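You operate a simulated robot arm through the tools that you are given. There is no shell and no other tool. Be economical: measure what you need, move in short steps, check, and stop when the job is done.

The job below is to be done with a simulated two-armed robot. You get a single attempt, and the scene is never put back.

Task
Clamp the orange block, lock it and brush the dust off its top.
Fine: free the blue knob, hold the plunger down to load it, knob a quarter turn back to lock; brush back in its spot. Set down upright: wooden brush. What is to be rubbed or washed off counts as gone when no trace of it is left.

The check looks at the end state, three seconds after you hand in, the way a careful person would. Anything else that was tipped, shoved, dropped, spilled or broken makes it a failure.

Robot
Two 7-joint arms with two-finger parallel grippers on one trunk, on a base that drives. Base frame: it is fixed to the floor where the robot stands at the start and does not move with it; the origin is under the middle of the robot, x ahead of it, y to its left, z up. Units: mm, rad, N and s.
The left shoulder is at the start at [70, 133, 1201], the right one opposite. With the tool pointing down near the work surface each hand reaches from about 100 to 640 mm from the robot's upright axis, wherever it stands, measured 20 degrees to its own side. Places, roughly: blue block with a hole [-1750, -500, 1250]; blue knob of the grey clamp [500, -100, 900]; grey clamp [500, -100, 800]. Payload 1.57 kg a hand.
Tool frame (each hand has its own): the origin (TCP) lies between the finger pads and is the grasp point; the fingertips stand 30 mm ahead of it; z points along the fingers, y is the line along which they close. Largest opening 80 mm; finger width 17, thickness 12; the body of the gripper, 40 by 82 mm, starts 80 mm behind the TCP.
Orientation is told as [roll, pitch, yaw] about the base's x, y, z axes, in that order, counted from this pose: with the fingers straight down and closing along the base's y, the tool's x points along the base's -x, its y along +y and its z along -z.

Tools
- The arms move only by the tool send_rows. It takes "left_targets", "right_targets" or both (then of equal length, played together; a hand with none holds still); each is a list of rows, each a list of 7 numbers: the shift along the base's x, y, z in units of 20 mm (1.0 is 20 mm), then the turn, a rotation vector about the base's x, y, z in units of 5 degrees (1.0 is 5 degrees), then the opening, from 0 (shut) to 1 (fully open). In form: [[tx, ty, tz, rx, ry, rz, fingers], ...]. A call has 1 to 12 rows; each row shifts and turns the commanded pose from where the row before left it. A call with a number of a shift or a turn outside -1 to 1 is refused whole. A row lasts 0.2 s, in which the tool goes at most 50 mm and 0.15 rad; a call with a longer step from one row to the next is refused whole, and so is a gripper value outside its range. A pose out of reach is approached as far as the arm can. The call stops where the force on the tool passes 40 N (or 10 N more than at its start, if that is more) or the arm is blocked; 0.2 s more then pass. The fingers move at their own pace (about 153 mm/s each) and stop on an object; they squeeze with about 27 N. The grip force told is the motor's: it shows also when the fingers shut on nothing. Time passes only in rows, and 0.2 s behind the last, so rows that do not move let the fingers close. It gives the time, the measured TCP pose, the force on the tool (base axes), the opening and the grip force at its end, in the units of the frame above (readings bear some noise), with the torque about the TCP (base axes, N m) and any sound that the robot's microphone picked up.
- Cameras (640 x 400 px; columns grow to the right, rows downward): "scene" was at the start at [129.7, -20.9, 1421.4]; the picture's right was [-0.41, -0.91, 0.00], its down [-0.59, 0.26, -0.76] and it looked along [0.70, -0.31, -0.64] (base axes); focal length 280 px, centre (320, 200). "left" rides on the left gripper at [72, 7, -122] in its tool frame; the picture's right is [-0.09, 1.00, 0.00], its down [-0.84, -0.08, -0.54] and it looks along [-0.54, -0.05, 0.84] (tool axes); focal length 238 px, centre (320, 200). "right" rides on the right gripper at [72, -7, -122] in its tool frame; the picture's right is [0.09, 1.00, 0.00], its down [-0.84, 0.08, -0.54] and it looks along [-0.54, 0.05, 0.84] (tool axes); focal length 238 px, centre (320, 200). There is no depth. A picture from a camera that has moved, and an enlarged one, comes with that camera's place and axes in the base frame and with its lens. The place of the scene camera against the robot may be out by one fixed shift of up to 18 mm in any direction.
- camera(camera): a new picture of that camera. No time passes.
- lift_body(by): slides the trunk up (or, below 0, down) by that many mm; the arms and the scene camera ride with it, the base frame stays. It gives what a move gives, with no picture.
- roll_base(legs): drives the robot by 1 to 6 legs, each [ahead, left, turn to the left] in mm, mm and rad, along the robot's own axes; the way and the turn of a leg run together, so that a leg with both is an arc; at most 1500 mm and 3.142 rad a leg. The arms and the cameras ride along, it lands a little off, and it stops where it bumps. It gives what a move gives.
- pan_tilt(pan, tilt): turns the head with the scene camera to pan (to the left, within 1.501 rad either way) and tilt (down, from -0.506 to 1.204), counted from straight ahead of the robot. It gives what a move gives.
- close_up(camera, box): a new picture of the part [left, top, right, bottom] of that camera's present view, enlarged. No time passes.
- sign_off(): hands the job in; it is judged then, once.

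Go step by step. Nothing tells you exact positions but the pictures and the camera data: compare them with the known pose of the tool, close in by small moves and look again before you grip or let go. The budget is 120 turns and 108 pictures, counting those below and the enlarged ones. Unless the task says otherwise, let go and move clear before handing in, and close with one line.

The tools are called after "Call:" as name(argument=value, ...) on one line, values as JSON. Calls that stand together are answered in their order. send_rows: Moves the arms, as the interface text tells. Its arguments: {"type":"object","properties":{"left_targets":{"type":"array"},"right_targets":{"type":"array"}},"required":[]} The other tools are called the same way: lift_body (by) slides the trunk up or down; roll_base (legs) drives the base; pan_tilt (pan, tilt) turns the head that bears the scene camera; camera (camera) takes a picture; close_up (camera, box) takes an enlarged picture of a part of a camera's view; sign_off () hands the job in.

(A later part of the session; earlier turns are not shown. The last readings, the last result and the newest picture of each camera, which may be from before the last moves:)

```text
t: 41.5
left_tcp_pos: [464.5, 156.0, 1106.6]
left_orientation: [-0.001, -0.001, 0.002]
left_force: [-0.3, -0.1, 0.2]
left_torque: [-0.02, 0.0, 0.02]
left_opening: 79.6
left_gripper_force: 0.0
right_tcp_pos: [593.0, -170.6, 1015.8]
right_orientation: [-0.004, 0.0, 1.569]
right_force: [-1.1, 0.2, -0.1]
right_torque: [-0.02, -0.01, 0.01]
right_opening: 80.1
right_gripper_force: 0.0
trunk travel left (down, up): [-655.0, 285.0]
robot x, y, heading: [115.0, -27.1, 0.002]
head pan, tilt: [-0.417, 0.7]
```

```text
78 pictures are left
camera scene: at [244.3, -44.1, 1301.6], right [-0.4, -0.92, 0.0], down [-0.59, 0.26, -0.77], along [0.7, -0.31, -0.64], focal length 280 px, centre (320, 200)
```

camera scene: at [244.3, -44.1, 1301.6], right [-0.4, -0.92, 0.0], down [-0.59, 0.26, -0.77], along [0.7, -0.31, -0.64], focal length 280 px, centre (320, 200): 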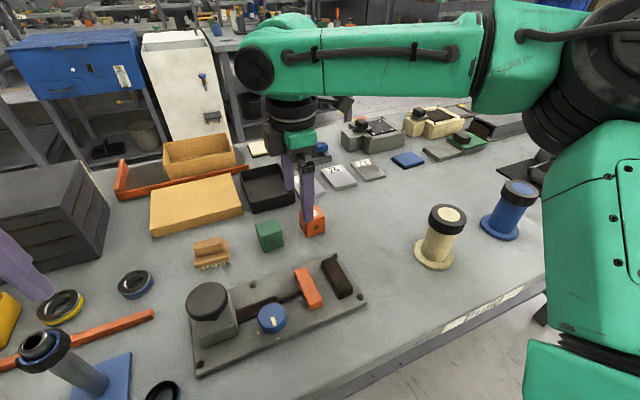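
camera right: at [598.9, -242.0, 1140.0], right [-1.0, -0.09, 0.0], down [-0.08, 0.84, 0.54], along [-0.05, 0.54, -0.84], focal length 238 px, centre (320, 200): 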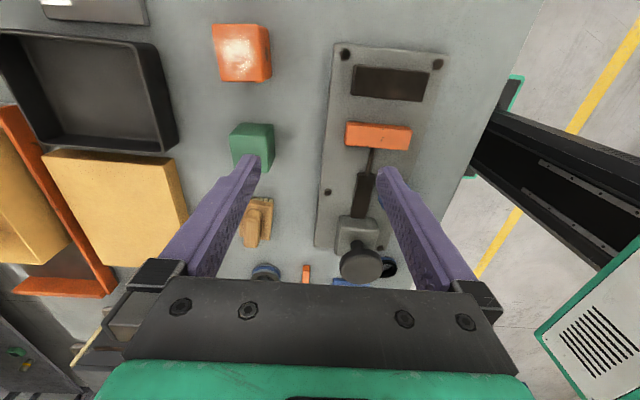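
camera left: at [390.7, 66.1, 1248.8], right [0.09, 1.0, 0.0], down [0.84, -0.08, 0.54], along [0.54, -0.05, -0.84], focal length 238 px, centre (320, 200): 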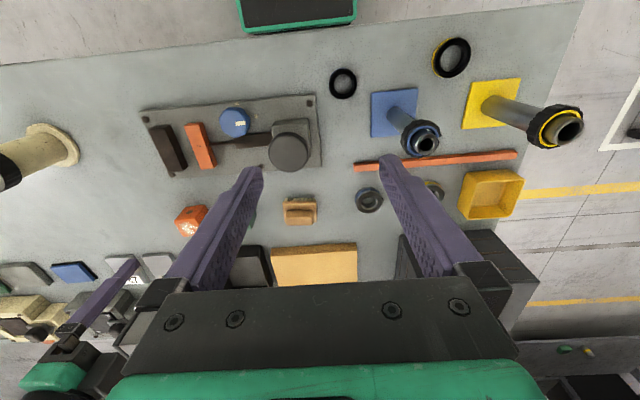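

The jaws' gap is clearly smaller than the block. Now I move the right hand over the block with a 4° extra yaw.

Call:
send_rows(right_targets=[[0.83, -0.58, -0.55, 0, 0, 0.8, 1], [0.83, -0.58, -0.55, 0, 0, 0, 1], [0.83, -0.58, -0.55, 0, 0, 0, 1], [0.83, -0.58, -0.55, 0, 0, 0, 1], [0.83, -0.58, -0.55, 0, 0, 0, 1], [0, 0, 0, 0, 0, 0, 1]])

Call:
camera(camera="right")

```text
t: 42.9
left_tcp_pos: [464.9, 154.8, 1105.8]
left_orientation: [0.0, 0.001, 0.002]
left_force: [0.2, -0.8, 0.2]
left_torque: [-0.04, -0.02, 0.0]
left_opening: 79.9
left_gripper_force: 0.0
right_tcp_pos: [672.1, -230.4, 961.6]
right_orientation: [-0.004, -0.003, 1.637]
right_force: [0.8, 0.1, -0.2]
right_torque: [0.0, 0.02, -0.01]
right_opening: 80.0
right_gripper_force: 0.1
right hand out of reach, approached as far as the arm can: row 5
trunk travel left (down, up): [-655.0, 285.0]
robot x, y, heading: [118.4, -25.4, 0.0]
head pan, tilt: [-0.417, 0.7]
```

```text
77 pictures are left
camera right: at [683.7, -301.5, 1084.6], right [-0.99, -0.16, 0.0], down [-0.14, 0.83, 0.54], along [-0.08, 0.54, -0.84], focal length 238 px, centre (320, 200)
```

right: 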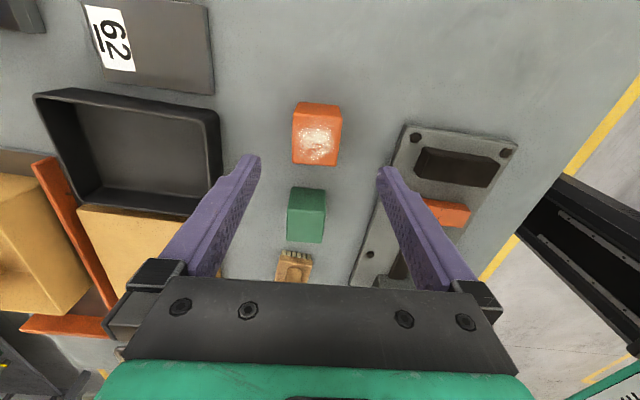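

The reach is at its edge, so I roll 35 mm more forward, bring the hand back over the block and look closely.

Call:
roll_base(legs=[[35, 0, 0]])

Call:
send_rows(right_targets=[[-0.75, 0, 0, 0, 0, 0, 1], [-0.75, 0.1, 0, 0, 0, 0, 1], [0, 0, -1, 0, 0, 0, 1], [0, 0, 0, 0, 0, 0, 1]])

Call:
close_up(camera="right", box=[220, 80, 420, 205])

```text
t: 43.7
left_tcp_pos: [495.6, 154.3, 1107.8]
left_orientation: [-0.001, -0.004, 0.002]
left_force: [-0.5, -1.0, -0.1]
left_torque: [0.01, -0.06, -0.01]
left_opening: 80.4
left_gripper_force: 0.1
right_tcp_pos: [704.6, -231.0, 962.5]
right_orientation: [-0.006, -0.001, 1.64]
right_force: [-0.1, -0.1, 1.1]
right_torque: [0.02, -0.02, 0.01]
right_opening: 80.3
right_gripper_force: 0.0
trunk travel left (down, up): [-655.0, 285.0]
robot x, y, heading: [149.0, -25.4, 0.004]
head pan, tilt: [-0.417, 0.7]
```

```text
t: 44.7
left_tcp_pos: [498.5, 155.4, 1106.1]
left_orientation: [-0.001, -0.001, 0.001]
left_force: [0.0, -0.7, -0.1]
left_torque: [-0.02, -0.01, -0.02]
left_opening: 80.1
left_gripper_force: 0.0
right_tcp_pos: [675.5, -229.0, 941.5]
right_orientation: [-0.004, -0.003, 1.64]
right_force: [-0.8, 0.4, 0.4]
right_torque: [0.0, -0.02, 0.0]
right_opening: 80.0
right_gripper_force: 0.0
trunk travel left (down, up): [-655.0, 285.0]
robot x, y, heading: [148.1, -26.1, 0.004]
head pan, tilt: [-0.417, 0.7]
```

```text
3.20 times, centred on (320, 142) of right
camera zoom: at [686.9, -300.2, 1064.8], right [-0.99, -0.16, 0.0], down [-0.14, 0.83, 0.54], along [-0.08, 0.54, -0.84], focal length 763 px, centre (320, 384)
```

zoom: 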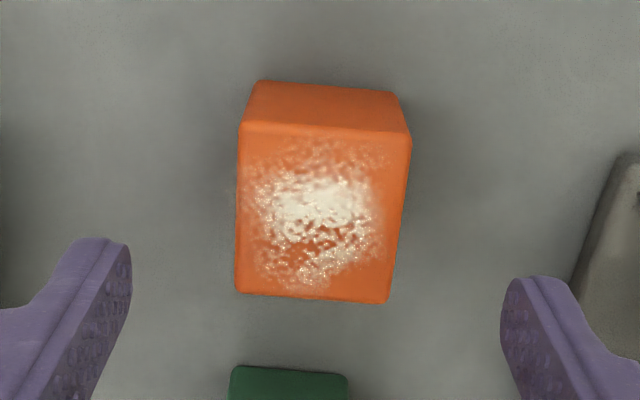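

Block centre is (676, -226), yaw ~5°, top z ~865. I correct by 3 mm and 1°, descend and grip.

Call:
send_rows(right_targets=[[0, 0.16, -1, 0, 0, 0.2, 1], [0, 0, -1, 0, 0, 0, 1], [0, 0, -1, 0, 0, 0, 1], [0, 0, -1, 0, 0, 0, 1], [0, 0, -0.12, 0, 0, 0, 1], [0, 0, 0, 0, 0, 0, 0.7], [0, 0, 0, 0, 0, 0, 0], [0, 0, 0, 0, 0, 0, 0]])

Call:
camera(camera="right")

```text
t: 46.5
left_tcp_pos: [499.3, 155.7, 1106.5]
left_orientation: [0.0, 0.001, 0.002]
left_force: [0.1, 0.4, 0.0]
left_torque: [-0.01, -0.03, -0.03]
left_opening: 80.0
left_gripper_force: 0.1
right_tcp_pos: [676.5, -225.5, 859.1]
right_orientation: [-0.002, -0.003, 1.656]
right_force: [-1.2, 0.3, -0.4]
right_torque: [-0.03, 0.07, -0.07]
right_opening: 43.8
right_gripper_force: 27.3
trunk travel left (down, up): [-655.0, 285.0]
robot x, y, heading: [144.8, -22.6, 0.007]
head pan, tilt: [-0.417, 0.7]
```

```text
75 pictures are left
camera right: at [689.8, -296.2, 982.0], right [-0.98, -0.18, 0.0], down [-0.15, 0.83, 0.54], along [-0.09, 0.54, -0.84], focal length 238 px, centre (320, 200)
```

right: 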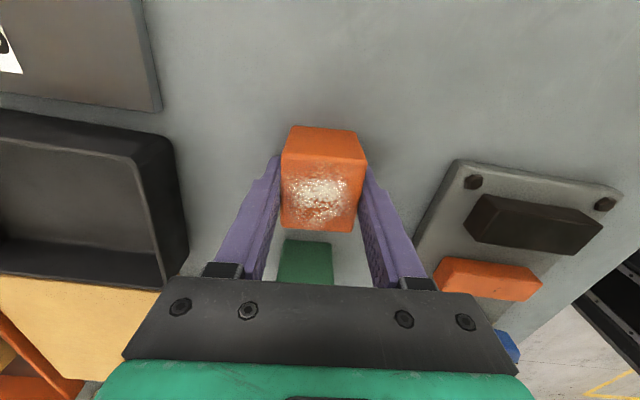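

Block gripped (43.8 mm). I lift it straight up and bring the left hand, fingers shut, above the plunger cap.

Call:
send_rows(right_targets=[[0, 0, 0.5, 0, 0, 0, 0], [0, 0, 1, 0, 0, 0, 0], [0, 0, 1, 0, 0, 0, 0], [0, 0, 1, 0, 0, 0, 0], [0, 0, 1, 0, 0, 0, 0], [0, 0, 1, 0, 0, 0, 0], [0, 0, 1, 0, 0, 0, 0], [0, 0, 0, 0, 0, 0, 0]], left_targets=[[0.1, -1, 0, 0, 0, 0, 0], [0.1, -1, 0, 0, 0, 0, 0], [0.1, -1, 0, 0, 0, 0, 0], [0.1, -1, 0, 0, 0, 0, 0], [0.1, -1, 0, 0, 0, 0, 0], [0.1, -1, 0, 0, 0, 0, 0], [0.1, -1, 0, 0, 0, 0, 0], [0.2, -0.37, 0, 0, 0, 0, 0]])

Call:
camera(camera="left")

```text
t: 48.3
left_tcp_pos: [518.3, 6.6, 1106.7]
left_orientation: [-0.001, -0.001, 0.001]
left_force: [-0.7, -0.7, 0.5]
left_torque: [0.01, 0.04, 0.01]
left_opening: 0.2
left_gripper_force: 21.5
right_tcp_pos: [676.8, -224.4, 989.4]
right_orientation: [-0.002, 0.0, 1.656]
right_force: [-0.4, 0.4, -2.7]
right_torque: [0.03, 0.05, -0.01]
right_opening: 43.8
right_gripper_force: 27.1
trunk travel left (down, up): [-655.0, 285.0]
robot x, y, heading: [150.6, -26.3, 0.003]
head pan, tilt: [-0.417, 0.7]
```

```text
74 pictures are left
camera left: at [446.5, 13.2, 1228.9], right [0.09, 1.0, 0.0], down [0.84, -0.08, 0.54], along [0.54, -0.05, -0.84], focal length 238 px, centre (320, 200)
```

left: 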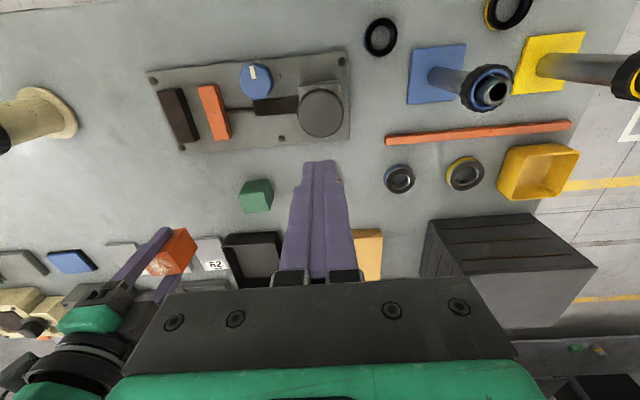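

The cap centre checks at (517, 8). I lower the left hand to just above it.

Call:
send_rows(left_targets=[[0, 0.05, -1, 0, 0, 0, 0], [0, 0, -1, 0, 0, 0, 0], [0, 0, -1, 0, 0, 0, 0], [0, 0, -1, 0, 0, 0, 0], [0, 0, -1, 0, 0, 0, 0], [0, 0, -1, 0, 0, 0, 0], [0, 0, -1, 0, 0, 0, 0], [0, 0, 0, 0, 0, 0, 0]])

Call:
camera(camera="left")

Call:
camera(camera="scene")

```text
t: 50.1
left_tcp_pos: [516.9, 8.8, 964.3]
left_orientation: [0.0, 0.001, 0.002]
left_force: [0.2, -0.1, 0.6]
left_torque: [0.01, 0.01, 0.0]
left_opening: 0.3
left_gripper_force: 21.6
right_tcp_pos: [677.0, -225.5, 989.5]
right_orientation: [-0.002, -0.002, 1.656]
right_force: [0.1, 0.0, -2.6]
right_torque: [-0.04, -0.01, -0.01]
right_opening: 43.7
right_gripper_force: 26.6
trunk travel left (down, up): [-655.0, 285.0]
robot x, y, heading: [151.7, -24.7, 0.005]
head pan, tilt: [-0.417, 0.7]
```

```text
73 pictures are left
camera left: at [445.4, 15.2, 1087.6], right [0.09, 1.0, 0.0], down [0.84, -0.08, 0.54], along [0.54, -0.05, -0.84], focal length 238 px, centre (320, 200)
```

left: 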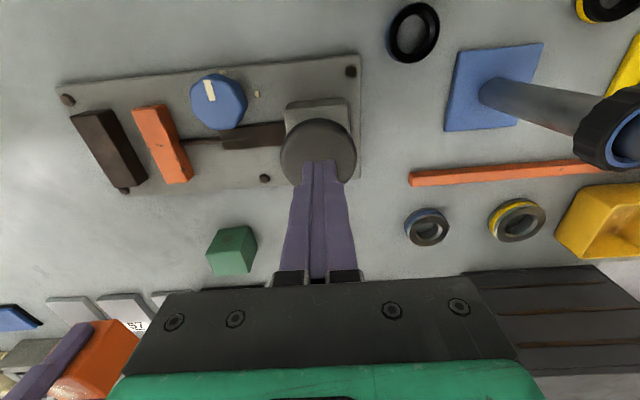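

```text
72 pictures are left
camera scene: at [279.6, -45.5, 1301.4], right [-0.4, -0.92, 0.0], down [-0.59, 0.26, -0.76], along [0.7, -0.31, -0.64], focal length 280 px, centre (320, 200)
```

scene: 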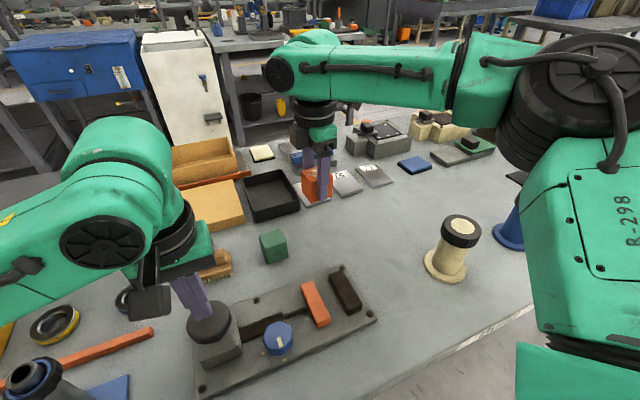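

Tips are above the cap. I press down in 5 mm steps.

Call:
send_rows(left_targets=[[0, 0, -0.5, 0, 0, 0, 0], [0, 0, -0.25, 0, 0, 0, 0], [0, 0, -0.25, 0, 0, 0, 0], [0, 0, -0.25, 0, 0, 0, 0], [0, 0, -0.25, 0, 0, 0, 0], [0, 0, -0.25, 0, 0, 0, 0], [0, 0, -0.25, 0, 0, 0, 0]])

Call:
camera(camera="left")

```text
t: 51.7
left_tcp_pos: [517.5, 8.0, 926.7]
left_orientation: [-0.001, -0.002, 0.001]
left_force: [2.9, -0.1, 6.7]
left_torque: [-0.02, -0.12, 0.04]
left_opening: 0.1
left_gripper_force: 21.2
right_tcp_pos: [676.2, -225.3, 988.6]
right_orientation: [-0.003, -0.003, 1.656]
right_force: [0.7, 0.1, -2.5]
right_torque: [0.0, 0.01, -0.04]
right_opening: 43.6
right_gripper_force: 27.2
trunk travel left (down, up): [-655.0, 285.0]
robot x, y, heading: [144.3, -23.6, 0.001]
head pan, tilt: [-0.417, 0.7]
```

```text
71 pictures are left
camera left: at [445.8, 14.9, 1048.7], right [0.09, 1.0, 0.0], down [0.84, -0.08, 0.54], along [0.54, -0.05, -0.84], focal length 238 px, centre (320, 200)
```

left: 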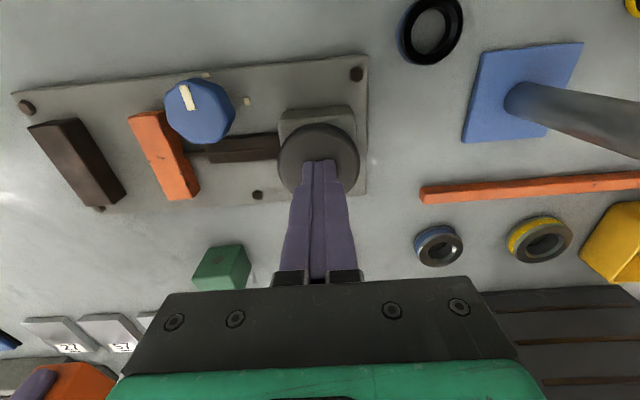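

Pressing pulls the orange jaw back and widens the gap. I continue to the stop.

Call:
send_rows(left_targets=[[0, 0, -0.25, 0, 0, 0, 0], [0, 0, -0.25, 0, 0, 0, 0], [0, 0, -0.25, 0, 0, 0, 0], [0, 0, -0.25, 0, 0, 0, 0]])

Call:
camera(camera="left")

```text
t: 52.6
left_tcp_pos: [517.0, 8.7, 915.4]
left_orientation: [-0.006, -0.018, 0.0]
left_force: [-9.8, 2.8, 20.0]
left_torque: [0.18, 0.44, 0.04]
left_opening: 0.1
left_gripper_force: 21.6
right_tcp_pos: [673.7, -224.6, 991.1]
right_orientation: [-0.004, -0.002, 1.659]
right_force: [-0.5, 0.4, -3.5]
right_torque: [0.03, 0.04, 0.02]
right_opening: 43.7
right_gripper_force: 27.0
trunk travel left (down, up): [-655.0, 285.0]
robot x, y, heading: [149.8, -21.9, 0.0]
head pan, tilt: [-0.417, 0.7]
stopped in row 4 (left hand): the force on the tool passed its limit (the readings are from after the stop); the commanded pose is now the measured one
```

```text
70 pictures are left
camera left: at [443.2, 15.8, 1036.6], right [0.09, 1.0, 0.0], down [0.83, -0.07, 0.56], along [0.55, -0.05, -0.83], focal length 238 px, centre (320, 200)
```

left: 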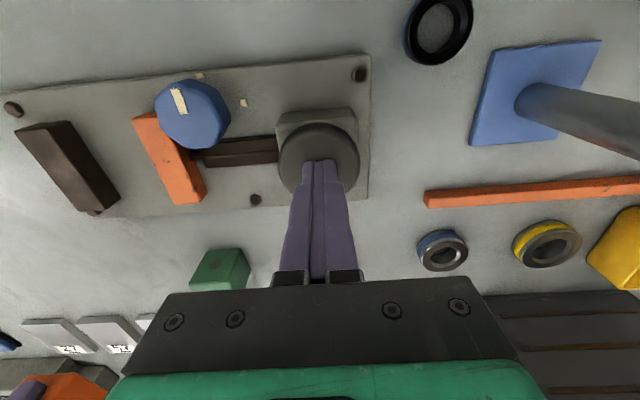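

At the stop now. I measure the opened gap.

Call:
close_up(camera="left", box=[0, 60, 260, 222])

Call:
close_up(camera="right", box=[360, 60, 640, 235])

```text
2.46 times, centred on (130, 141) of left
camera zoom: at [443.2, 15.8, 1036.6], right [0.09, 1.0, 0.0], down [0.83, -0.07, 0.56], along [0.55, -0.05, -0.83], focal length 587 px, centre (788, 345)
```

zoom: 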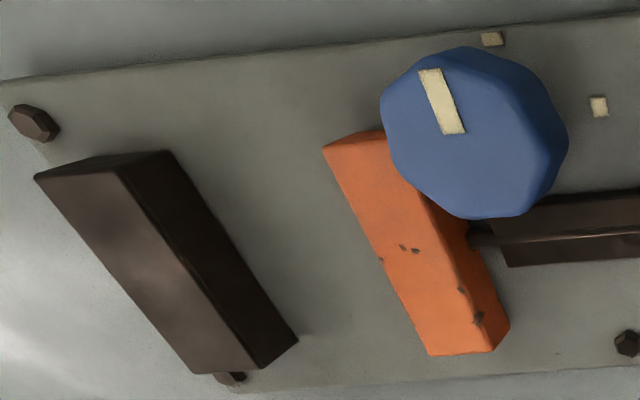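

```text
2.29 times, centred on (500, 148) of right
camera zoom: at [685.8, -295.4, 1114.7], right [-0.98, -0.18, -0.01], down [-0.15, 0.83, 0.54], along [-0.09, 0.53, -0.84], focal length 545 px, centre (-91, 320)
```

zoom: 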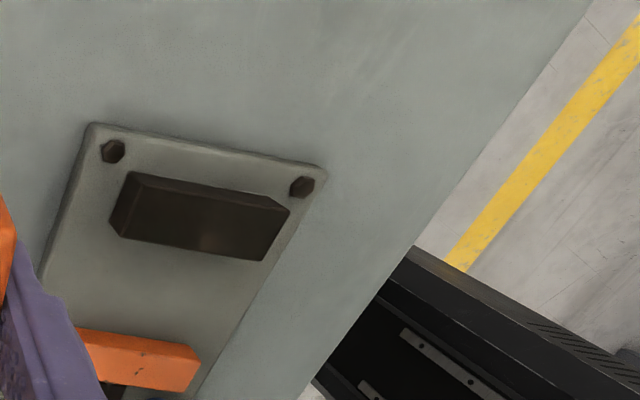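

The open gap runs from y ≈ -203 to -134 at x 481–561 (jaw tops z≈849), so I'll set the block at (521, -176), yaw ~90.7°. Moving above with the block while the left hand holds the plunger.

Call:
send_rows(right_targets=[[-0.956, 0.3, 0, 0, 0, -0.84, 0], [-0.956, 0.3, 0, 0, 0, 0, 0], [-0.956, 0.3, 0, 0, 0, 0, 0], [-0.956, 0.3, 0, 0, 0, 0, 0], [-0.956, 0.3, 0, 0, 0, 0, 0], [-0.956, 0.3, 0, 0, 0, 0, 0], [-0.956, 0.3, 0, 0, 0, 0, 0], [-0.956, 0.3, 0, 0, 0, 0, 0], [0, 0, -1, 0, 0, 0, 0], [0, 0, -1, 0, 0, 0, 0], [0, 0, -1, 0, 0, 0, 0], [0, 0, 0, 0, 0, 0, 0]])

Call:
camera(camera="right")

Call:
camera(camera="left")

```text
t: 55.2
left_tcp_pos: [516.5, 9.0, 914.5]
left_orientation: [-0.005, -0.021, 0.003]
left_force: [-1.8, 3.9, 35.8]
left_torque: [0.18, 0.25, 0.1]
left_opening: 0.0
left_gripper_force: 21.1
right_tcp_pos: [521.0, -176.8, 931.4]
right_orientation: [-0.008, -0.002, 1.585]
right_force: [0.7, -0.8, -2.2]
right_torque: [0.03, -0.02, 0.05]
right_opening: 43.5
right_gripper_force: 26.8
trunk travel left (down, up): [-655.0, 285.0]
robot x, y, heading: [151.0, -23.9, 0.001]
head pan, tilt: [-0.417, 0.7]
```

```text
67 pictures are left
camera right: at [528.1, -247.6, 1055.1], right [-0.99, -0.11, -0.01], down [-0.09, 0.83, 0.54], along [-0.05, 0.54, -0.84], focal length 238 px, centre (320, 200)
```

right: 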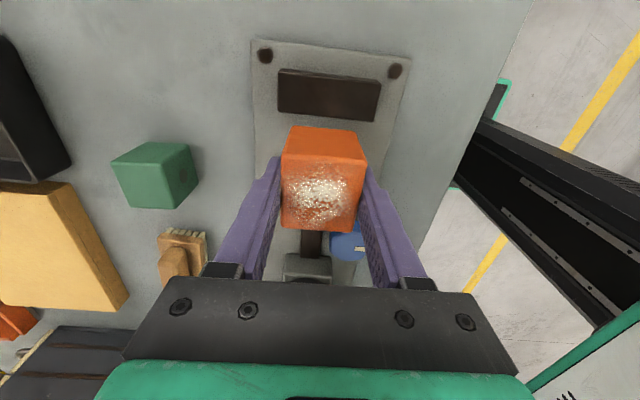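

```text
66 pictures are left
camera left: at [443.3, 15.7, 1036.3], right [0.09, 1.0, 0.0], down [0.83, -0.07, 0.56], along [0.56, -0.05, -0.83], focal length 238 px, centre (320, 200)
```

left: 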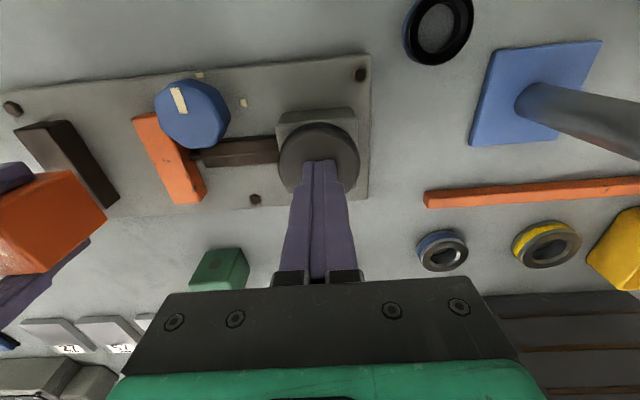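

Lined up. I lower until the block's bottom is just entering between the jaws and look.

Call:
send_rows(right_targets=[[0, 0, -1, 0, 0, 0, 0], [0, 0, -1, 0, 0, 0, 0], [0, 0, 0, 0, 0, 0, 0]])

Call:
camera(camera="right")

Call:
camera(camera="left")

```text
t: 56.0
left_tcp_pos: [516.7, 9.1, 914.6]
left_orientation: [-0.009, -0.019, 0.002]
left_force: [6.2, 0.5, 27.5]
left_torque: [0.06, -0.03, -0.1]
left_opening: 0.1
left_gripper_force: 21.8
right_tcp_pos: [520.7, -176.1, 892.4]
right_orientation: [-0.009, -0.001, 1.583]
right_force: [-3.9, -1.4, 18.2]
right_torque: [-0.58, 0.61, -0.07]
right_opening: 43.8
right_gripper_force: 26.9
trunk travel left (down, up): [-655.0, 285.0]
robot x, y, heading: [151.5, -21.4, 0.001]
head pan, tilt: [-0.417, 0.7]
```

```text
65 pictures are left
camera right: at [526.3, -247.9, 1016.0], right [-0.99, -0.1, -0.01], down [-0.09, 0.84, 0.54], along [-0.05, 0.54, -0.84], focal length 238 px, centre (320, 200)
```

right: 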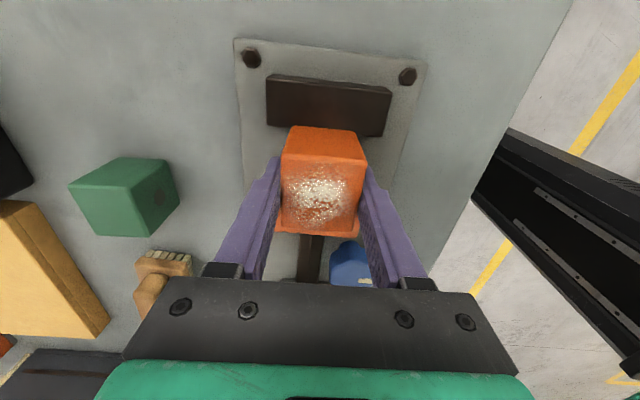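

```text
64 pictures are left
camera left: at [443.2, 15.7, 1036.4], right [0.09, 1.0, -0.01], down [0.83, -0.07, 0.56], along [0.56, -0.05, -0.83], focal length 238 px, centre (320, 200)
```

left: 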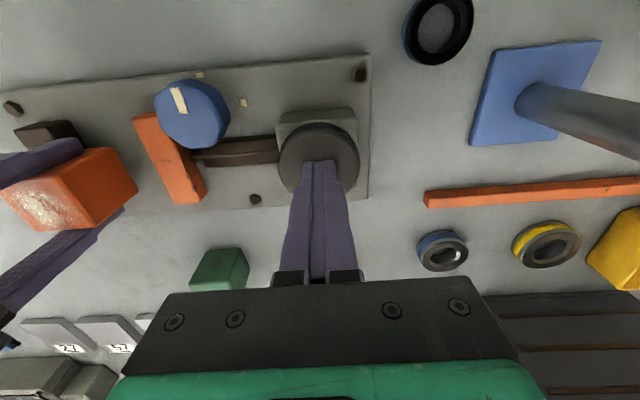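

The block touches the dark jaw's top (18 N up), so it is too far toward -y. I raise it 10 mm, shift +9 mm in y and look close.

Call:
send_rows(right_targets=[[0, 0, 0.5, 0, 0, 0, 0], [0, 0.45, 0, 0.1, 0, 0, 0], [0, 0, 0, 0, 0, 0, 0]])

Call:
close_up(camera="right", box=[220, 40, 440, 260])

Call:
close_up(camera="left", box=[0, 70, 240, 250])

```text
t: 56.4
left_tcp_pos: [517.6, 7.9, 915.0]
left_orientation: [-0.006, -0.02, 0.001]
left_force: [-8.3, 2.0, 16.2]
left_torque: [0.1, 0.35, -0.02]
left_opening: 0.2
left_gripper_force: 21.0
right_tcp_pos: [519.3, -177.5, 894.5]
right_orientation: [-0.002, -0.001, 1.583]
right_force: [0.6, 0.1, -3.2]
right_torque: [0.0, 0.02, 0.01]
right_opening: 44.2
right_gripper_force: 27.0
trunk travel left (down, up): [-655.0, 285.0]
robot x, y, heading: [153.2, -26.1, -0.003]
head pan, tilt: [-0.417, 0.7]
stopped in row 1 (left hand): the force on the tool passed its limit (the readings are from after the stop); the commanded pose is now the measured one
```

```text
1.82 times, centred on (330, 150) of right
camera zoom: at [526.7, -248.2, 1017.0], right [-0.99, -0.1, 0.0], down [-0.09, 0.84, 0.54], along [-0.06, 0.54, -0.84], focal length 433 px, centre (302, 291)
```

zoom: 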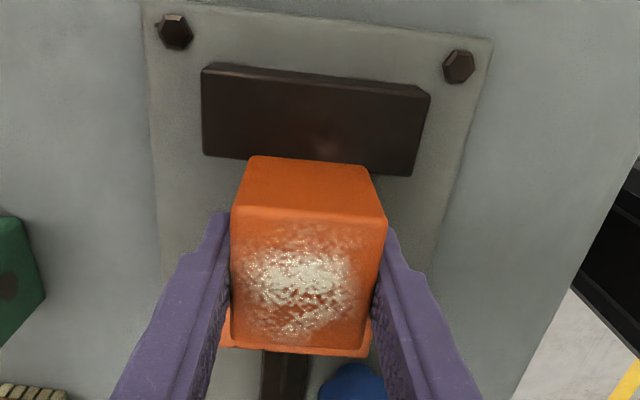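

```text
2.22 times, centred on (120, 160) of left
camera zoom: at [443.2, 15.8, 1036.6], right [0.09, 1.0, -0.01], down [0.83, -0.07, 0.56], along [0.56, -0.06, -0.83], focal length 530 px, centre (764, 289)
```

zoom: 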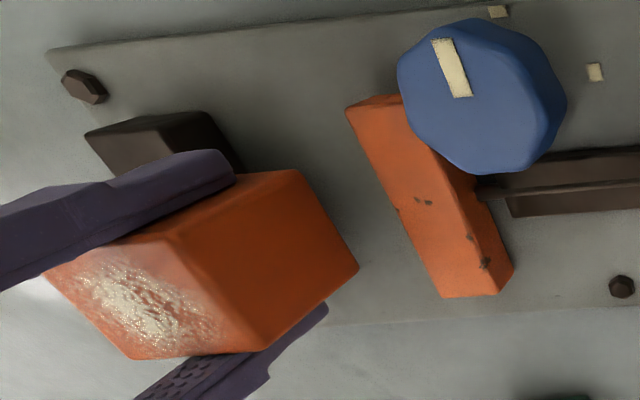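

The left hand's pressing force tripped the limit; I ease it by 1.5 mm, and shift the block up 6 mm then +9 mm in y.

Call:
send_rows(left_targets=[[0, 0, 0.08, 0, 0, 0, 0], [0, 0, 0, 0, 0, 0, 0], [0, 0, 0, 0, 0, 0, 0]], right_targets=[[0, 0, 0.3, 0, 0, 0, 0], [0.05, 0.5, 0, 0, 0, 0, 0], [0, 0, 0, 0, 0, 0, 0]])

Call:
close_up(camera="left", box=[0, 70, 240, 250])

```text
t: 57.2
left_tcp_pos: [518.9, 9.6, 916.2]
left_orientation: [-0.006, -0.016, 0.0]
left_force: [-5.1, 0.5, 8.5]
left_torque: [0.02, 0.21, -0.01]
left_opening: 0.2
left_gripper_force: 21.7
right_tcp_pos: [521.6, -166.9, 899.9]
right_orientation: [-0.002, -0.002, 1.582]
right_force: [-0.5, -0.1, -2.7]
right_torque: [0.02, 0.02, -0.03]
right_opening: 43.8
right_gripper_force: 27.0
trunk travel left (down, up): [-655.0, 285.0]
robot x, y, heading: [149.2, -25.3, 0.0]
head pan, tilt: [-0.417, 0.7]
```

```text
2.22 times, centred on (120, 160) of left
camera zoom: at [445.2, 15.4, 1037.5], right [0.09, 1.0, 0.0], down [0.83, -0.07, 0.56], along [0.55, -0.05, -0.83], focal length 530 px, centre (764, 289)
```

zoom: 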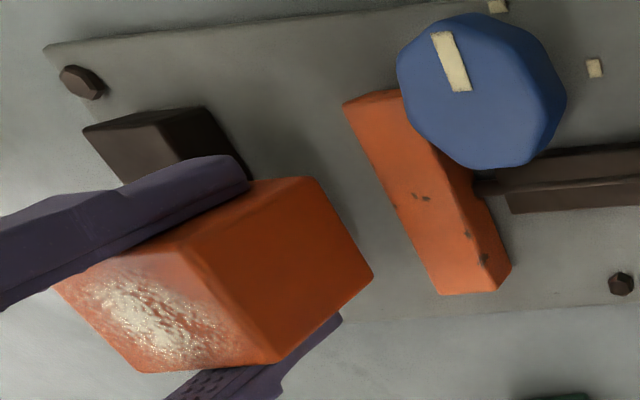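

Block now spans about y -192…-148 within the gap. I lower it, nudge 6 mm toward the fixed jaw just above the plate, and set it down.

Call:
send_rows(right_targets=[[0, 0, -0.6, 0, 0, 0, 0], [0, 0, -0.6, 0, 0, 0, 0], [0, -0.3, 0, 0, 0, 0, 0], [0, 0, -0.2, 0, 0, 0, 0], [0, 0, 0, 0, 0, 0, 0]])

Call:
close_up(camera="left", box=[0, 70, 240, 250])

```text
t: 58.4
left_tcp_pos: [518.7, 8.1, 916.9]
left_orientation: [-0.006, -0.016, 0.003]
left_force: [-1.7, -3.4, 8.9]
left_torque: [-0.07, 0.08, 0.04]
left_opening: 0.3
left_gripper_force: 21.6
right_tcp_pos: [522.1, -172.4, 873.0]
right_orientation: [-0.001, -0.003, 1.583]
right_force: [-0.2, 3.9, 0.3]
right_torque: [0.19, 0.05, -0.04]
right_opening: 43.9
right_gripper_force: 27.6
trunk travel left (down, up): [-655.0, 285.0]
robot x, y, heading: [145.9, -23.4, -0.0]
head pan, tilt: [-0.417, 0.7]
```

```text
2.22 times, centred on (120, 160) of left
camera zoom: at [445.8, 15.5, 1037.6], right [0.09, 1.0, -0.01], down [0.83, -0.07, 0.56], along [0.55, -0.05, -0.83], focal length 530 px, centre (764, 289)
```

zoom: 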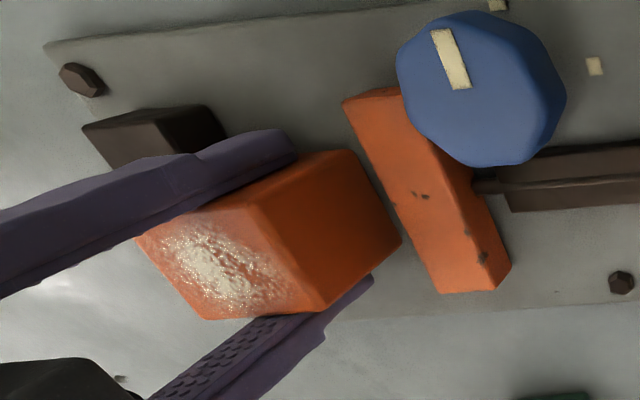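

It's against the fixed jaw and nearly on the plate. I ease down to contact.

Call:
send_rows(right_targets=[[0, 0.05, -0.1, 0, 0, 0, 0], [0, 0, -0.08, 0, 0, 0, 0], [0, 0, 0, 0, 0, 0, 0]])

```text
t: 59.2
left_tcp_pos: [518.1, 8.6, 917.5]
left_orientation: [-0.007, -0.015, 0.004]
left_force: [3.8, -1.8, 8.6]
left_torque: [-0.04, -0.06, 0.06]
left_opening: 0.0
left_gripper_force: 20.6
right_tcp_pos: [522.1, -170.8, 869.8]
right_orientation: [-0.006, -0.003, 1.583]
right_force: [2.2, -0.7, 25.1]
right_torque: [-0.02, 0.54, 0.02]
right_opening: 44.0
right_gripper_force: 26.9
trunk travel left (down, up): [-655.0, 285.0]
robot x, y, heading: [145.7, -24.4, -0.001]
head pan, tilt: [-0.417, 0.7]
```

Seated on the plate. I ease the pressure, open, and rise with the right hand while the left keeps the plunger down.

Call:
send_rows(right_targets=[[0, 0, 0.1, 0, 0, 0, 0], [0, 0, 0, 0, 0, 0, 0.8], [0, 0, 0, 0, 0, 0, 0.8], [0, 0, 0.5, 0, 0, 0, 0.8], [0, 0, 1, 0, 0, 0, 0.8], [0, 0, 1, 0, 0, 0, 0.8], [0, 0, 1, 0, 0, 0, 0.8], [0, 0, 1, 0, 0, 0, 0.8], [0, 0, 0, 0, 0, 0, 0.8]])

Call:
camera(camera="right")

Call:
close_up(camera="left", box=[0, 70, 240, 250])

```text
t: 61.2
left_tcp_pos: [520.2, 9.5, 915.6]
left_orientation: [-0.005, -0.016, 0.002]
left_force: [-4.1, 0.8, 8.9]
left_torque: [0.06, 0.14, 0.01]
left_opening: 0.2
left_gripper_force: 20.8
right_tcp_pos: [521.7, -172.0, 961.7]
right_orientation: [-0.001, -0.002, 1.583]
right_force: [0.3, 0.2, -0.7]
right_torque: [0.0, 0.02, 0.01]
right_opening: 64.1
right_gripper_force: 0.1
trunk travel left (down, up): [-655.0, 285.0]
robot x, y, heading: [153.1, -25.5, 0.001]
head pan, tilt: [-0.417, 0.7]
```

```text
59 pictures are left
camera right: at [529.6, -244.1, 1084.6], right [-0.99, -0.1, 0.0], down [-0.09, 0.83, 0.54], along [-0.06, 0.54, -0.84], focal length 238 px, centre (320, 200)
```

right: 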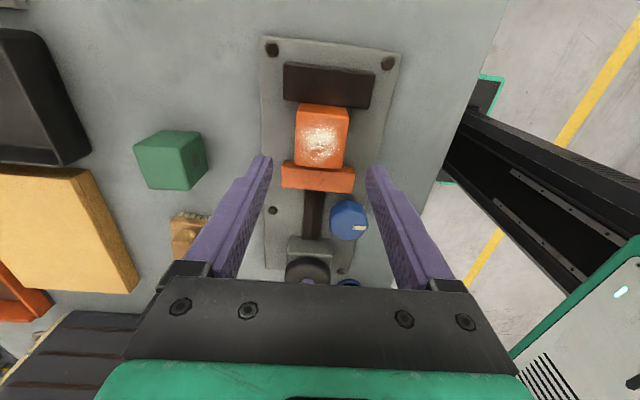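

```text
2.22 times, centred on (120, 160) of left
camera zoom: at [445.3, 15.7, 1037.6], right [0.09, 1.0, 0.0], down [0.83, -0.07, 0.56], along [0.55, -0.05, -0.83], focal length 530 px, centre (764, 289)
```

zoom: 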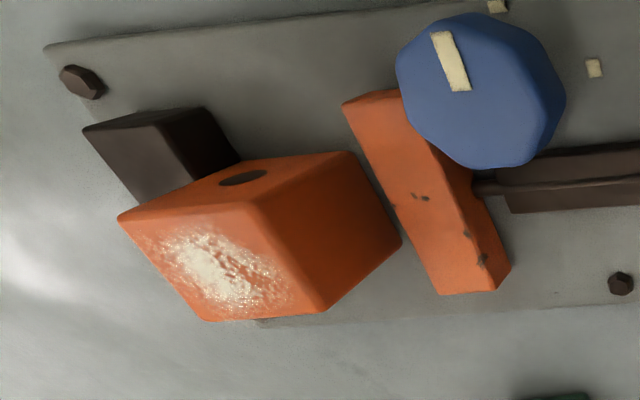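

The block stands squarely between the jaws. I raise the left hand gently so the spring closes the jaw on it.

Call:
send_rows(left_targets=[[0, 0, 0.25, 0, 0, 0, 0], [0, 0, 0.25, 0, 0, 0, 0], [0, 0, 0.25, 0, 0, 0, 0], [0, 0, 0.25, 0, 0, 0, 0], [0, 0, 0.5, 0, 0, 0, 0], [0, 0, 0.5, 0, 0, 0, 0], [0, 0, 1, 0, 0, 0, 0], [0, 0, 0, 0, 0, 0, 0]])

Call:
camera(camera="left")

Call:
close_up(camera="right", box=[240, 40, 420, 270])

```text
t: 63.0
left_tcp_pos: [521.6, 7.7, 976.7]
left_orientation: [-0.007, -0.015, 0.002]
left_force: [0.0, 0.3, 1.1]
left_torque: [-0.02, 0.01, 0.03]
left_opening: 0.1
left_gripper_force: 21.7
right_tcp_pos: [522.6, -172.7, 959.5]
right_orientation: [-0.001, -0.001, 1.582]
right_force: [-0.2, -1.0, -0.8]
right_torque: [0.02, 0.04, 0.0]
right_opening: 64.1
right_gripper_force: 0.1
trunk travel left (down, up): [-655.0, 285.0]
robot x, y, heading: [151.9, -25.8, 0.006]
head pan, tilt: [-0.417, 0.7]
```

```text
57 pictures are left
camera left: at [446.9, 15.3, 1097.4], right [0.09, 1.0, 0.0], down [0.83, -0.07, 0.55], along [0.55, -0.05, -0.83], focal length 238 px, centre (320, 200)
```

left: 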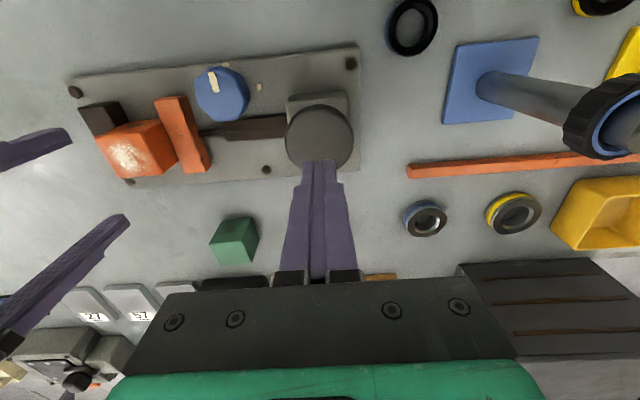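

```text
1.74 times, centred on (330, 155) of right
camera zoom: at [531.3, -244.1, 1083.7], right [-0.99, -0.1, 0.0], down [-0.09, 0.83, 0.54], along [-0.06, 0.54, -0.84], focal length 414 px, centre (303, 278)
```

zoom: 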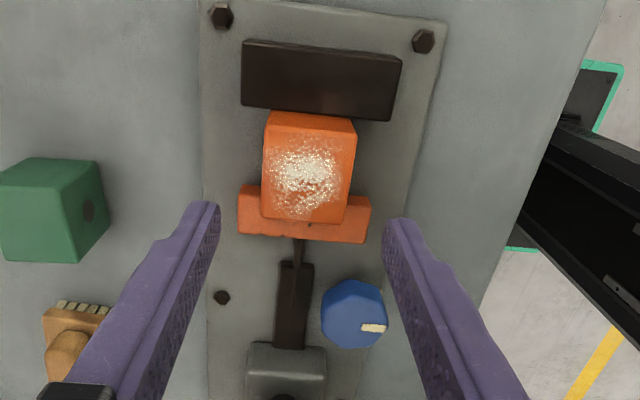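

The spring has clamped the block between the jaws. I raise the left hand clear, then drive back to the stance that worked for the knob.

Call:
send_rows(left_targets=[[0, 0, 1, 0, 0, 0, 0], [0, 0, 1, 0, 0, 0, 0], [0, 0.5, 1, 0, 0, 0, 0], [0, 0.5, 1, 0, 0, 0, 0], [0, 1, 1, 0, 0, 0, 0], [0, 1, 1, 0, 0, 0, 0], [0, 1, 0, 0, 0, 0, 0], [0, 1, 0, 0, 0, 0, 0], [0, 0, 0, 0, 0, 0, 0]], right_targets=[[0, 0, 1, 0, 0, 0, 0.8], [0, 0, 1, 0, 0, 0, 0.8], [0, 0, 0, 0, 0, 0, 0.8], [0, 0, 0, 0, 0, 0, 0.8], [0, 0, 0, 0, 0, 0, 0.8], [0, 0, 0, 0, 0, 0, 0.8], [0, 0, 0, 0, 0, 0, 0.8], [0, 0, 0, 0, 0, 0, 0.8], [0, 0, 0, 0, 0, 0, 0.8]])

Call:
roll_base(legs=[[-140, 95, 0]])

Call:
send_rows(right_targets=[[1, 0, 0, 0, 0, 0, 0.8], [1, 0, 0, 0, 0, 0, 0.8], [1, 0, 0, 0, 0, 0, 0.8], [1, 0, 0, 0, 0, 0, 0.8], [0.85, 0, 0, 0, 0, 0, 0.8], [0, 0, 0, 0, 0, 0, 0.8]])

Call:
camera(camera="right")

```text
t: 65.0
left_tcp_pos: [521.8, 107.3, 1094.9]
left_orientation: [-0.007, -0.015, 0.002]
left_force: [-0.4, -0.4, -1.1]
left_torque: [0.01, -0.01, 0.01]
left_opening: 0.1
left_gripper_force: 21.3
right_tcp_pos: [524.1, -171.9, 1000.7]
right_orientation: [-0.001, -0.003, 1.583]
right_force: [-0.7, -1.1, 0.3]
right_torque: [0.01, -0.02, 0.02]
right_opening: 64.0
right_gripper_force: 0.2
trunk travel left (down, up): [-655.0, 285.0]
robot x, y, heading: [150.5, -26.7, 0.0]
head pan, tilt: [-0.417, 0.7]
```

```text
t: 66.4
left_tcp_pos: [382.9, 203.8, 1095.4]
left_orientation: [-0.005, -0.012, 0.004]
left_force: [0.9, -0.5, -0.2]
left_torque: [-0.02, -0.01, -0.02]
left_opening: 0.0
left_gripper_force: 21.2
right_tcp_pos: [387.5, -75.2, 999.3]
right_orientation: [0.003, -0.003, 1.585]
right_force: [-1.3, -0.8, 0.2]
right_torque: [-0.02, -0.02, -0.01]
right_opening: 63.7
right_gripper_force: 0.0
trunk travel left (down, up): [-655.0, 285.0]
robot x, y, heading: [8.3, 71.9, 0.003]
head pan, tilt: [-0.417, 0.7]
```

```text
t: 67.8
left_tcp_pos: [380.4, 205.2, 1096.1]
left_orientation: [-0.005, -0.014, 0.003]
left_force: [-1.0, 0.7, -0.4]
left_torque: [0.04, 0.01, 0.0]
left_opening: 0.0
left_gripper_force: 21.8
right_tcp_pos: [484.1, -74.1, 1001.4]
right_orientation: [0.0, -0.001, 1.586]
right_force: [-0.5, 0.9, 0.5]
right_torque: [-0.01, -0.04, -0.02]
right_opening: 64.1
right_gripper_force: 0.1
trunk travel left (down, up): [-655.0, 285.0]
robot x, y, heading: [10.5, 67.2, 0.003]
head pan, tilt: [-0.417, 0.7]
```

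```text
55 pictures are left
camera right: at [491.0, -145.7, 1124.4], right [-0.99, -0.11, 0.0], down [-0.09, 0.83, 0.54], along [-0.06, 0.54, -0.84], focal length 238 px, centre (320, 200)
```

right: 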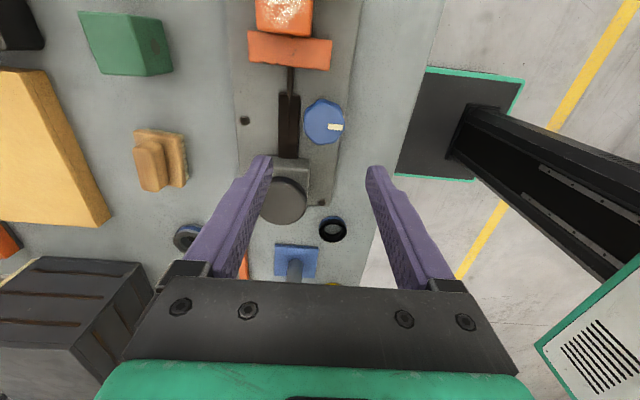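

Over the knob. I correct slightly, descend and grip it at yaw 90°.

Call:
send_rows(right_targets=[[-0.24, -0.1, -1, 0, 0, -0.15, 0.7], [0, 0, -1, 0, 0, 0, 0.7], [0, 0, -1, 0, 0, 0, 0.7], [0, 0, -1, 0, 0, 0, 0.7], [0, 0, -1, 0, 0, 0, 0.7], [0, 0, -1, 0, 0, 0, 0.7], [0, 0, -0.25, 0, 0, 0, 0.7], [0, 0, 0, 0, 0, 0, 0.7]])

Call:
camera(camera="right")

```text
t: 69.6
left_tcp_pos: [381.3, 205.5, 1096.7]
left_orientation: [-0.005, -0.014, 0.003]
left_force: [-0.2, 0.0, -1.1]
left_torque: [0.02, 0.0, 0.0]
left_opening: 0.0
left_gripper_force: 21.3
right_tcp_pos: [478.6, -75.9, 875.6]
right_orientation: [-0.001, -0.001, 1.573]
right_force: [0.3, -0.3, -0.1]
right_torque: [-0.03, 0.04, -0.01]
right_opening: 55.7
right_gripper_force: 0.0
trunk travel left (down, up): [-655.0, 285.0]
robot x, y, heading: [10.7, 66.6, 0.005]
head pan, tilt: [-0.417, 0.7]
```

```text
54 pictures are left
camera right: at [485.3, -147.0, 998.9], right [-1.0, -0.09, 0.0], down [-0.08, 0.84, 0.54], along [-0.05, 0.54, -0.84], focal length 238 px, centre (320, 200)
```

right: 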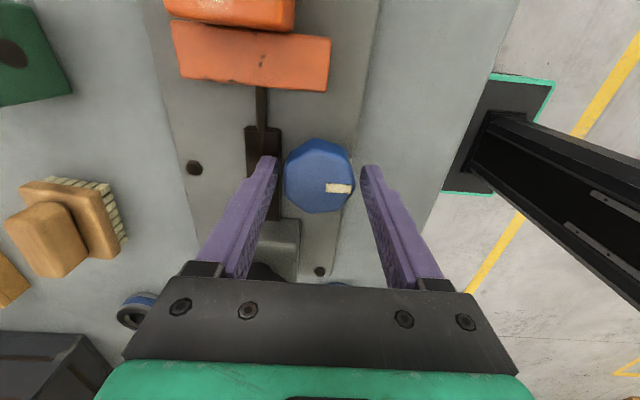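

Centred. I close and turn the knob back (-90°).

Call:
send_rows(right_targets=[[0, 0, 0, 0, 0, 0, 0.5], [0, 0, 0, 0, 0, 0, 0], [0, 0, 0, 0, 0, 0, 0], [0, 0, 0, 0, 0, -1, 0], [0, 0, 0, 0, 0, -1, 0], [0, 0, 0, 0, 0, -1, 0], [0, 0, 0, 0, 0, -1, 0], [0, 0, 0, 0, 0, -1, 0], [0, 0, 0, 0, 0, -1, 0], [0, 0, 0, 0, 0, -1, 0], [0, 0, 0, 0, 0, -1, 0], [0, 0, 0, 0, 0, -1, 0]])

Call:
send_rows(right_targets=[[0, 0, 0, 0, 0, -1, 0], [0, 0, 0, 0, 0, -1, 0], [0, 0, 0, 0, 0, -1, 0], [0, 0, 0, 0, 0, -1, 0], [0, 0, 0, 0, 0, -1, 0], [0, 0, 0, 0, 0, -1, 0], [0, 0, 0, 0, 0, -1, 0], [0, 0, 0, 0, 0, -1, 0], [0, 0, 0, 0, 0, -1, 0], [0, 0, 0, 0, 0, -0.3, 0], [0, 0, 0, 0, 0, 0, 0]])

Call:
camera(camera="right")

```text
t: 72.2
left_tcp_pos: [384.0, 204.4, 1096.4]
left_orientation: [-0.006, -0.013, 0.002]
left_force: [0.4, 0.6, 0.6]
left_torque: [-0.03, 0.01, -0.01]
left_opening: 0.0
left_gripper_force: 21.4
right_tcp_pos: [481.3, -76.2, 876.0]
right_orientation: [0.0, -0.004, 0.784]
right_force: [16.9, -4.5, 14.4]
right_torque: [-0.68, -0.07, 0.03]
right_opening: 43.2
right_gripper_force: 45.0
trunk travel left (down, up): [-655.0, 285.0]
robot x, y, heading: [7.0, 71.1, 0.002]
head pan, tilt: [-0.417, 0.7]
```

```text
t: 74.6
left_tcp_pos: [383.3, 203.3, 1095.2]
left_orientation: [-0.006, -0.012, 0.002]
left_force: [-0.4, 1.0, 0.2]
left_torque: [-0.01, -0.01, 0.01]
left_opening: 0.0
left_gripper_force: 21.8
right_tcp_pos: [481.2, -78.0, 874.6]
right_orientation: [0.001, -0.003, -0.025]
right_force: [18.7, -8.2, 16.1]
right_torque: [0.06, -0.65, 0.44]
right_opening: 43.5
right_gripper_force: 45.1
trunk travel left (down, up): [-655.0, 285.0]
robot x, y, heading: [10.5, 70.5, 0.004]
head pan, tilt: [-0.417, 0.7]
```

```text
53 pictures are left
camera right: at [408.3, -81.8, 998.6], right [-0.07, 1.0, 0.0], down [0.84, 0.06, 0.55], along [0.54, 0.04, -0.84], focal length 238 px, centre (320, 200)
```

right: 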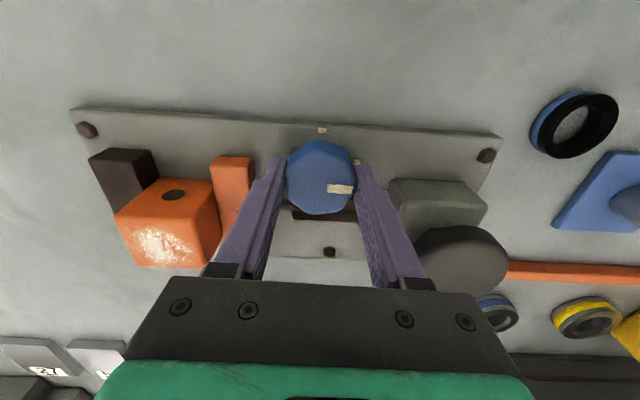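

The pointer is back at the lock mark with stop torque felt. I release and rise, then look at the brush.

Call:
send_rows(right_targets=[[0, 0, 0, 0, 0, 0, 0.7], [0, 0, 0, 0, 0, 0, 0.7], [0, 0, 1, 0, 0, 0, 0.7], [0, 0, 1, 0, 0, 0, 0.7], [0, 0, 1, 0, 0, 0, 1], [0, 0, 1, 0, 0, 0, 1], [0, 0, 1, 0, 0, 0, 1], [0, 0, 1, 0, 0, 0, 1], [0, 0, 1, 0, 0, 0, 1], [0, 0, 1, 0, 0, 0, 1], [0, 0, 0, 0, 0, 0, 1]])

Call:
camera(camera="right")

Call:
camera(camera="scene")

```text
t: 77.0
left_tcp_pos: [381.3, 205.0, 1096.9]
left_orientation: [-0.006, -0.014, 0.005]
left_force: [-0.1, -0.4, 0.3]
left_torque: [0.0, 0.01, -0.02]
left_opening: 0.0
left_gripper_force: 21.5
right_tcp_pos: [479.7, -76.6, 1035.7]
right_orientation: [0.002, -0.001, -0.026]
right_force: [-0.4, 0.6, -0.2]
right_torque: [0.01, 0.0, -0.02]
right_opening: 79.9
right_gripper_force: 0.0
trunk travel left (down, up): [-655.0, 285.0]
robot x, y, heading: [12.6, 72.0, 0.001]
head pan, tilt: [-0.417, 0.7]
```

```text
52 pictures are left
camera right: at [406.8, -80.6, 1159.1], right [-0.07, 1.0, 0.0], down [0.84, 0.06, 0.54], along [0.54, 0.04, -0.84], focal length 238 px, centre (320, 200)
```

right: 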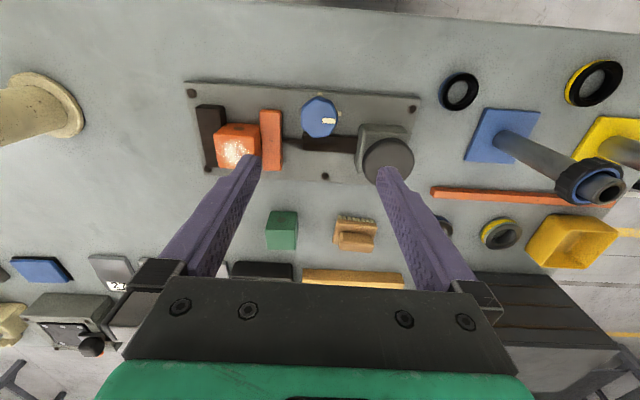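

```text
51 pictures are left
camera scene: at [140.3, 51.5, 1301.4], right [-0.4, -0.92, 0.0], down [-0.59, 0.26, -0.76], along [0.7, -0.31, -0.64], focal length 280 px, centre (320, 200)
```

scene: 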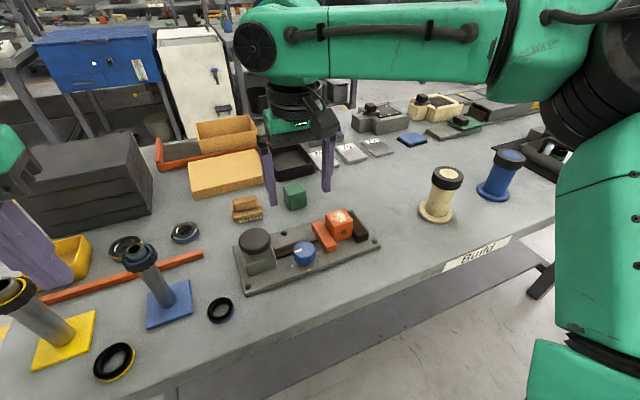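

The block is clamped and the knob points at the lock mark. I enlarge the brush.

Call:
close_up(camera="scene", box=[215, 175, 295, 235])

Call:
close_up(camera="right", box=[310, 200, 410, 265])

```text
6.67 times, centred on (255, 205) of scene
camera zoom: at [140.3, 51.5, 1301.4], right [-0.4, -0.92, 0.0], down [-0.59, 0.26, -0.76], along [0.7, -0.31, -0.64], focal length 1866 px, centre (753, 167)
```

zoom: 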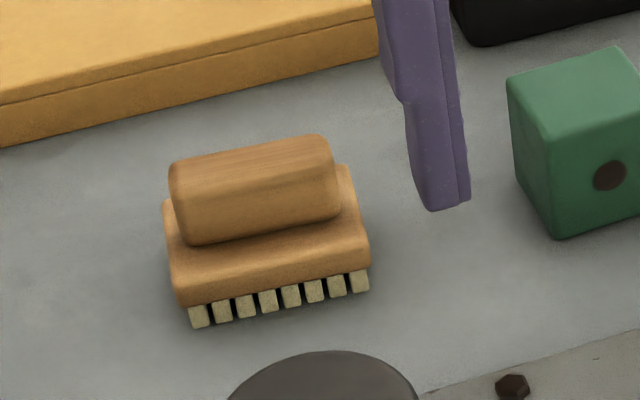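

```text
6.15 times, centred on (360, 232) of right
camera zoom: at [406.8, -80.6, 1159.1], right [-0.07, 1.0, 0.0], down [0.84, 0.06, 0.54], along [0.54, 0.04, -0.84], focal length 1467 px, centre (74, 0)
```

zoom: 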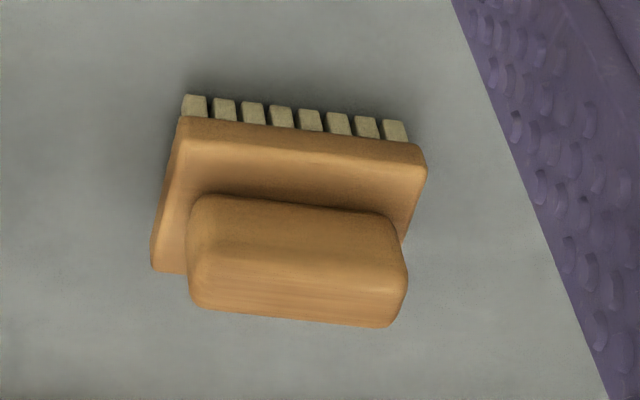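

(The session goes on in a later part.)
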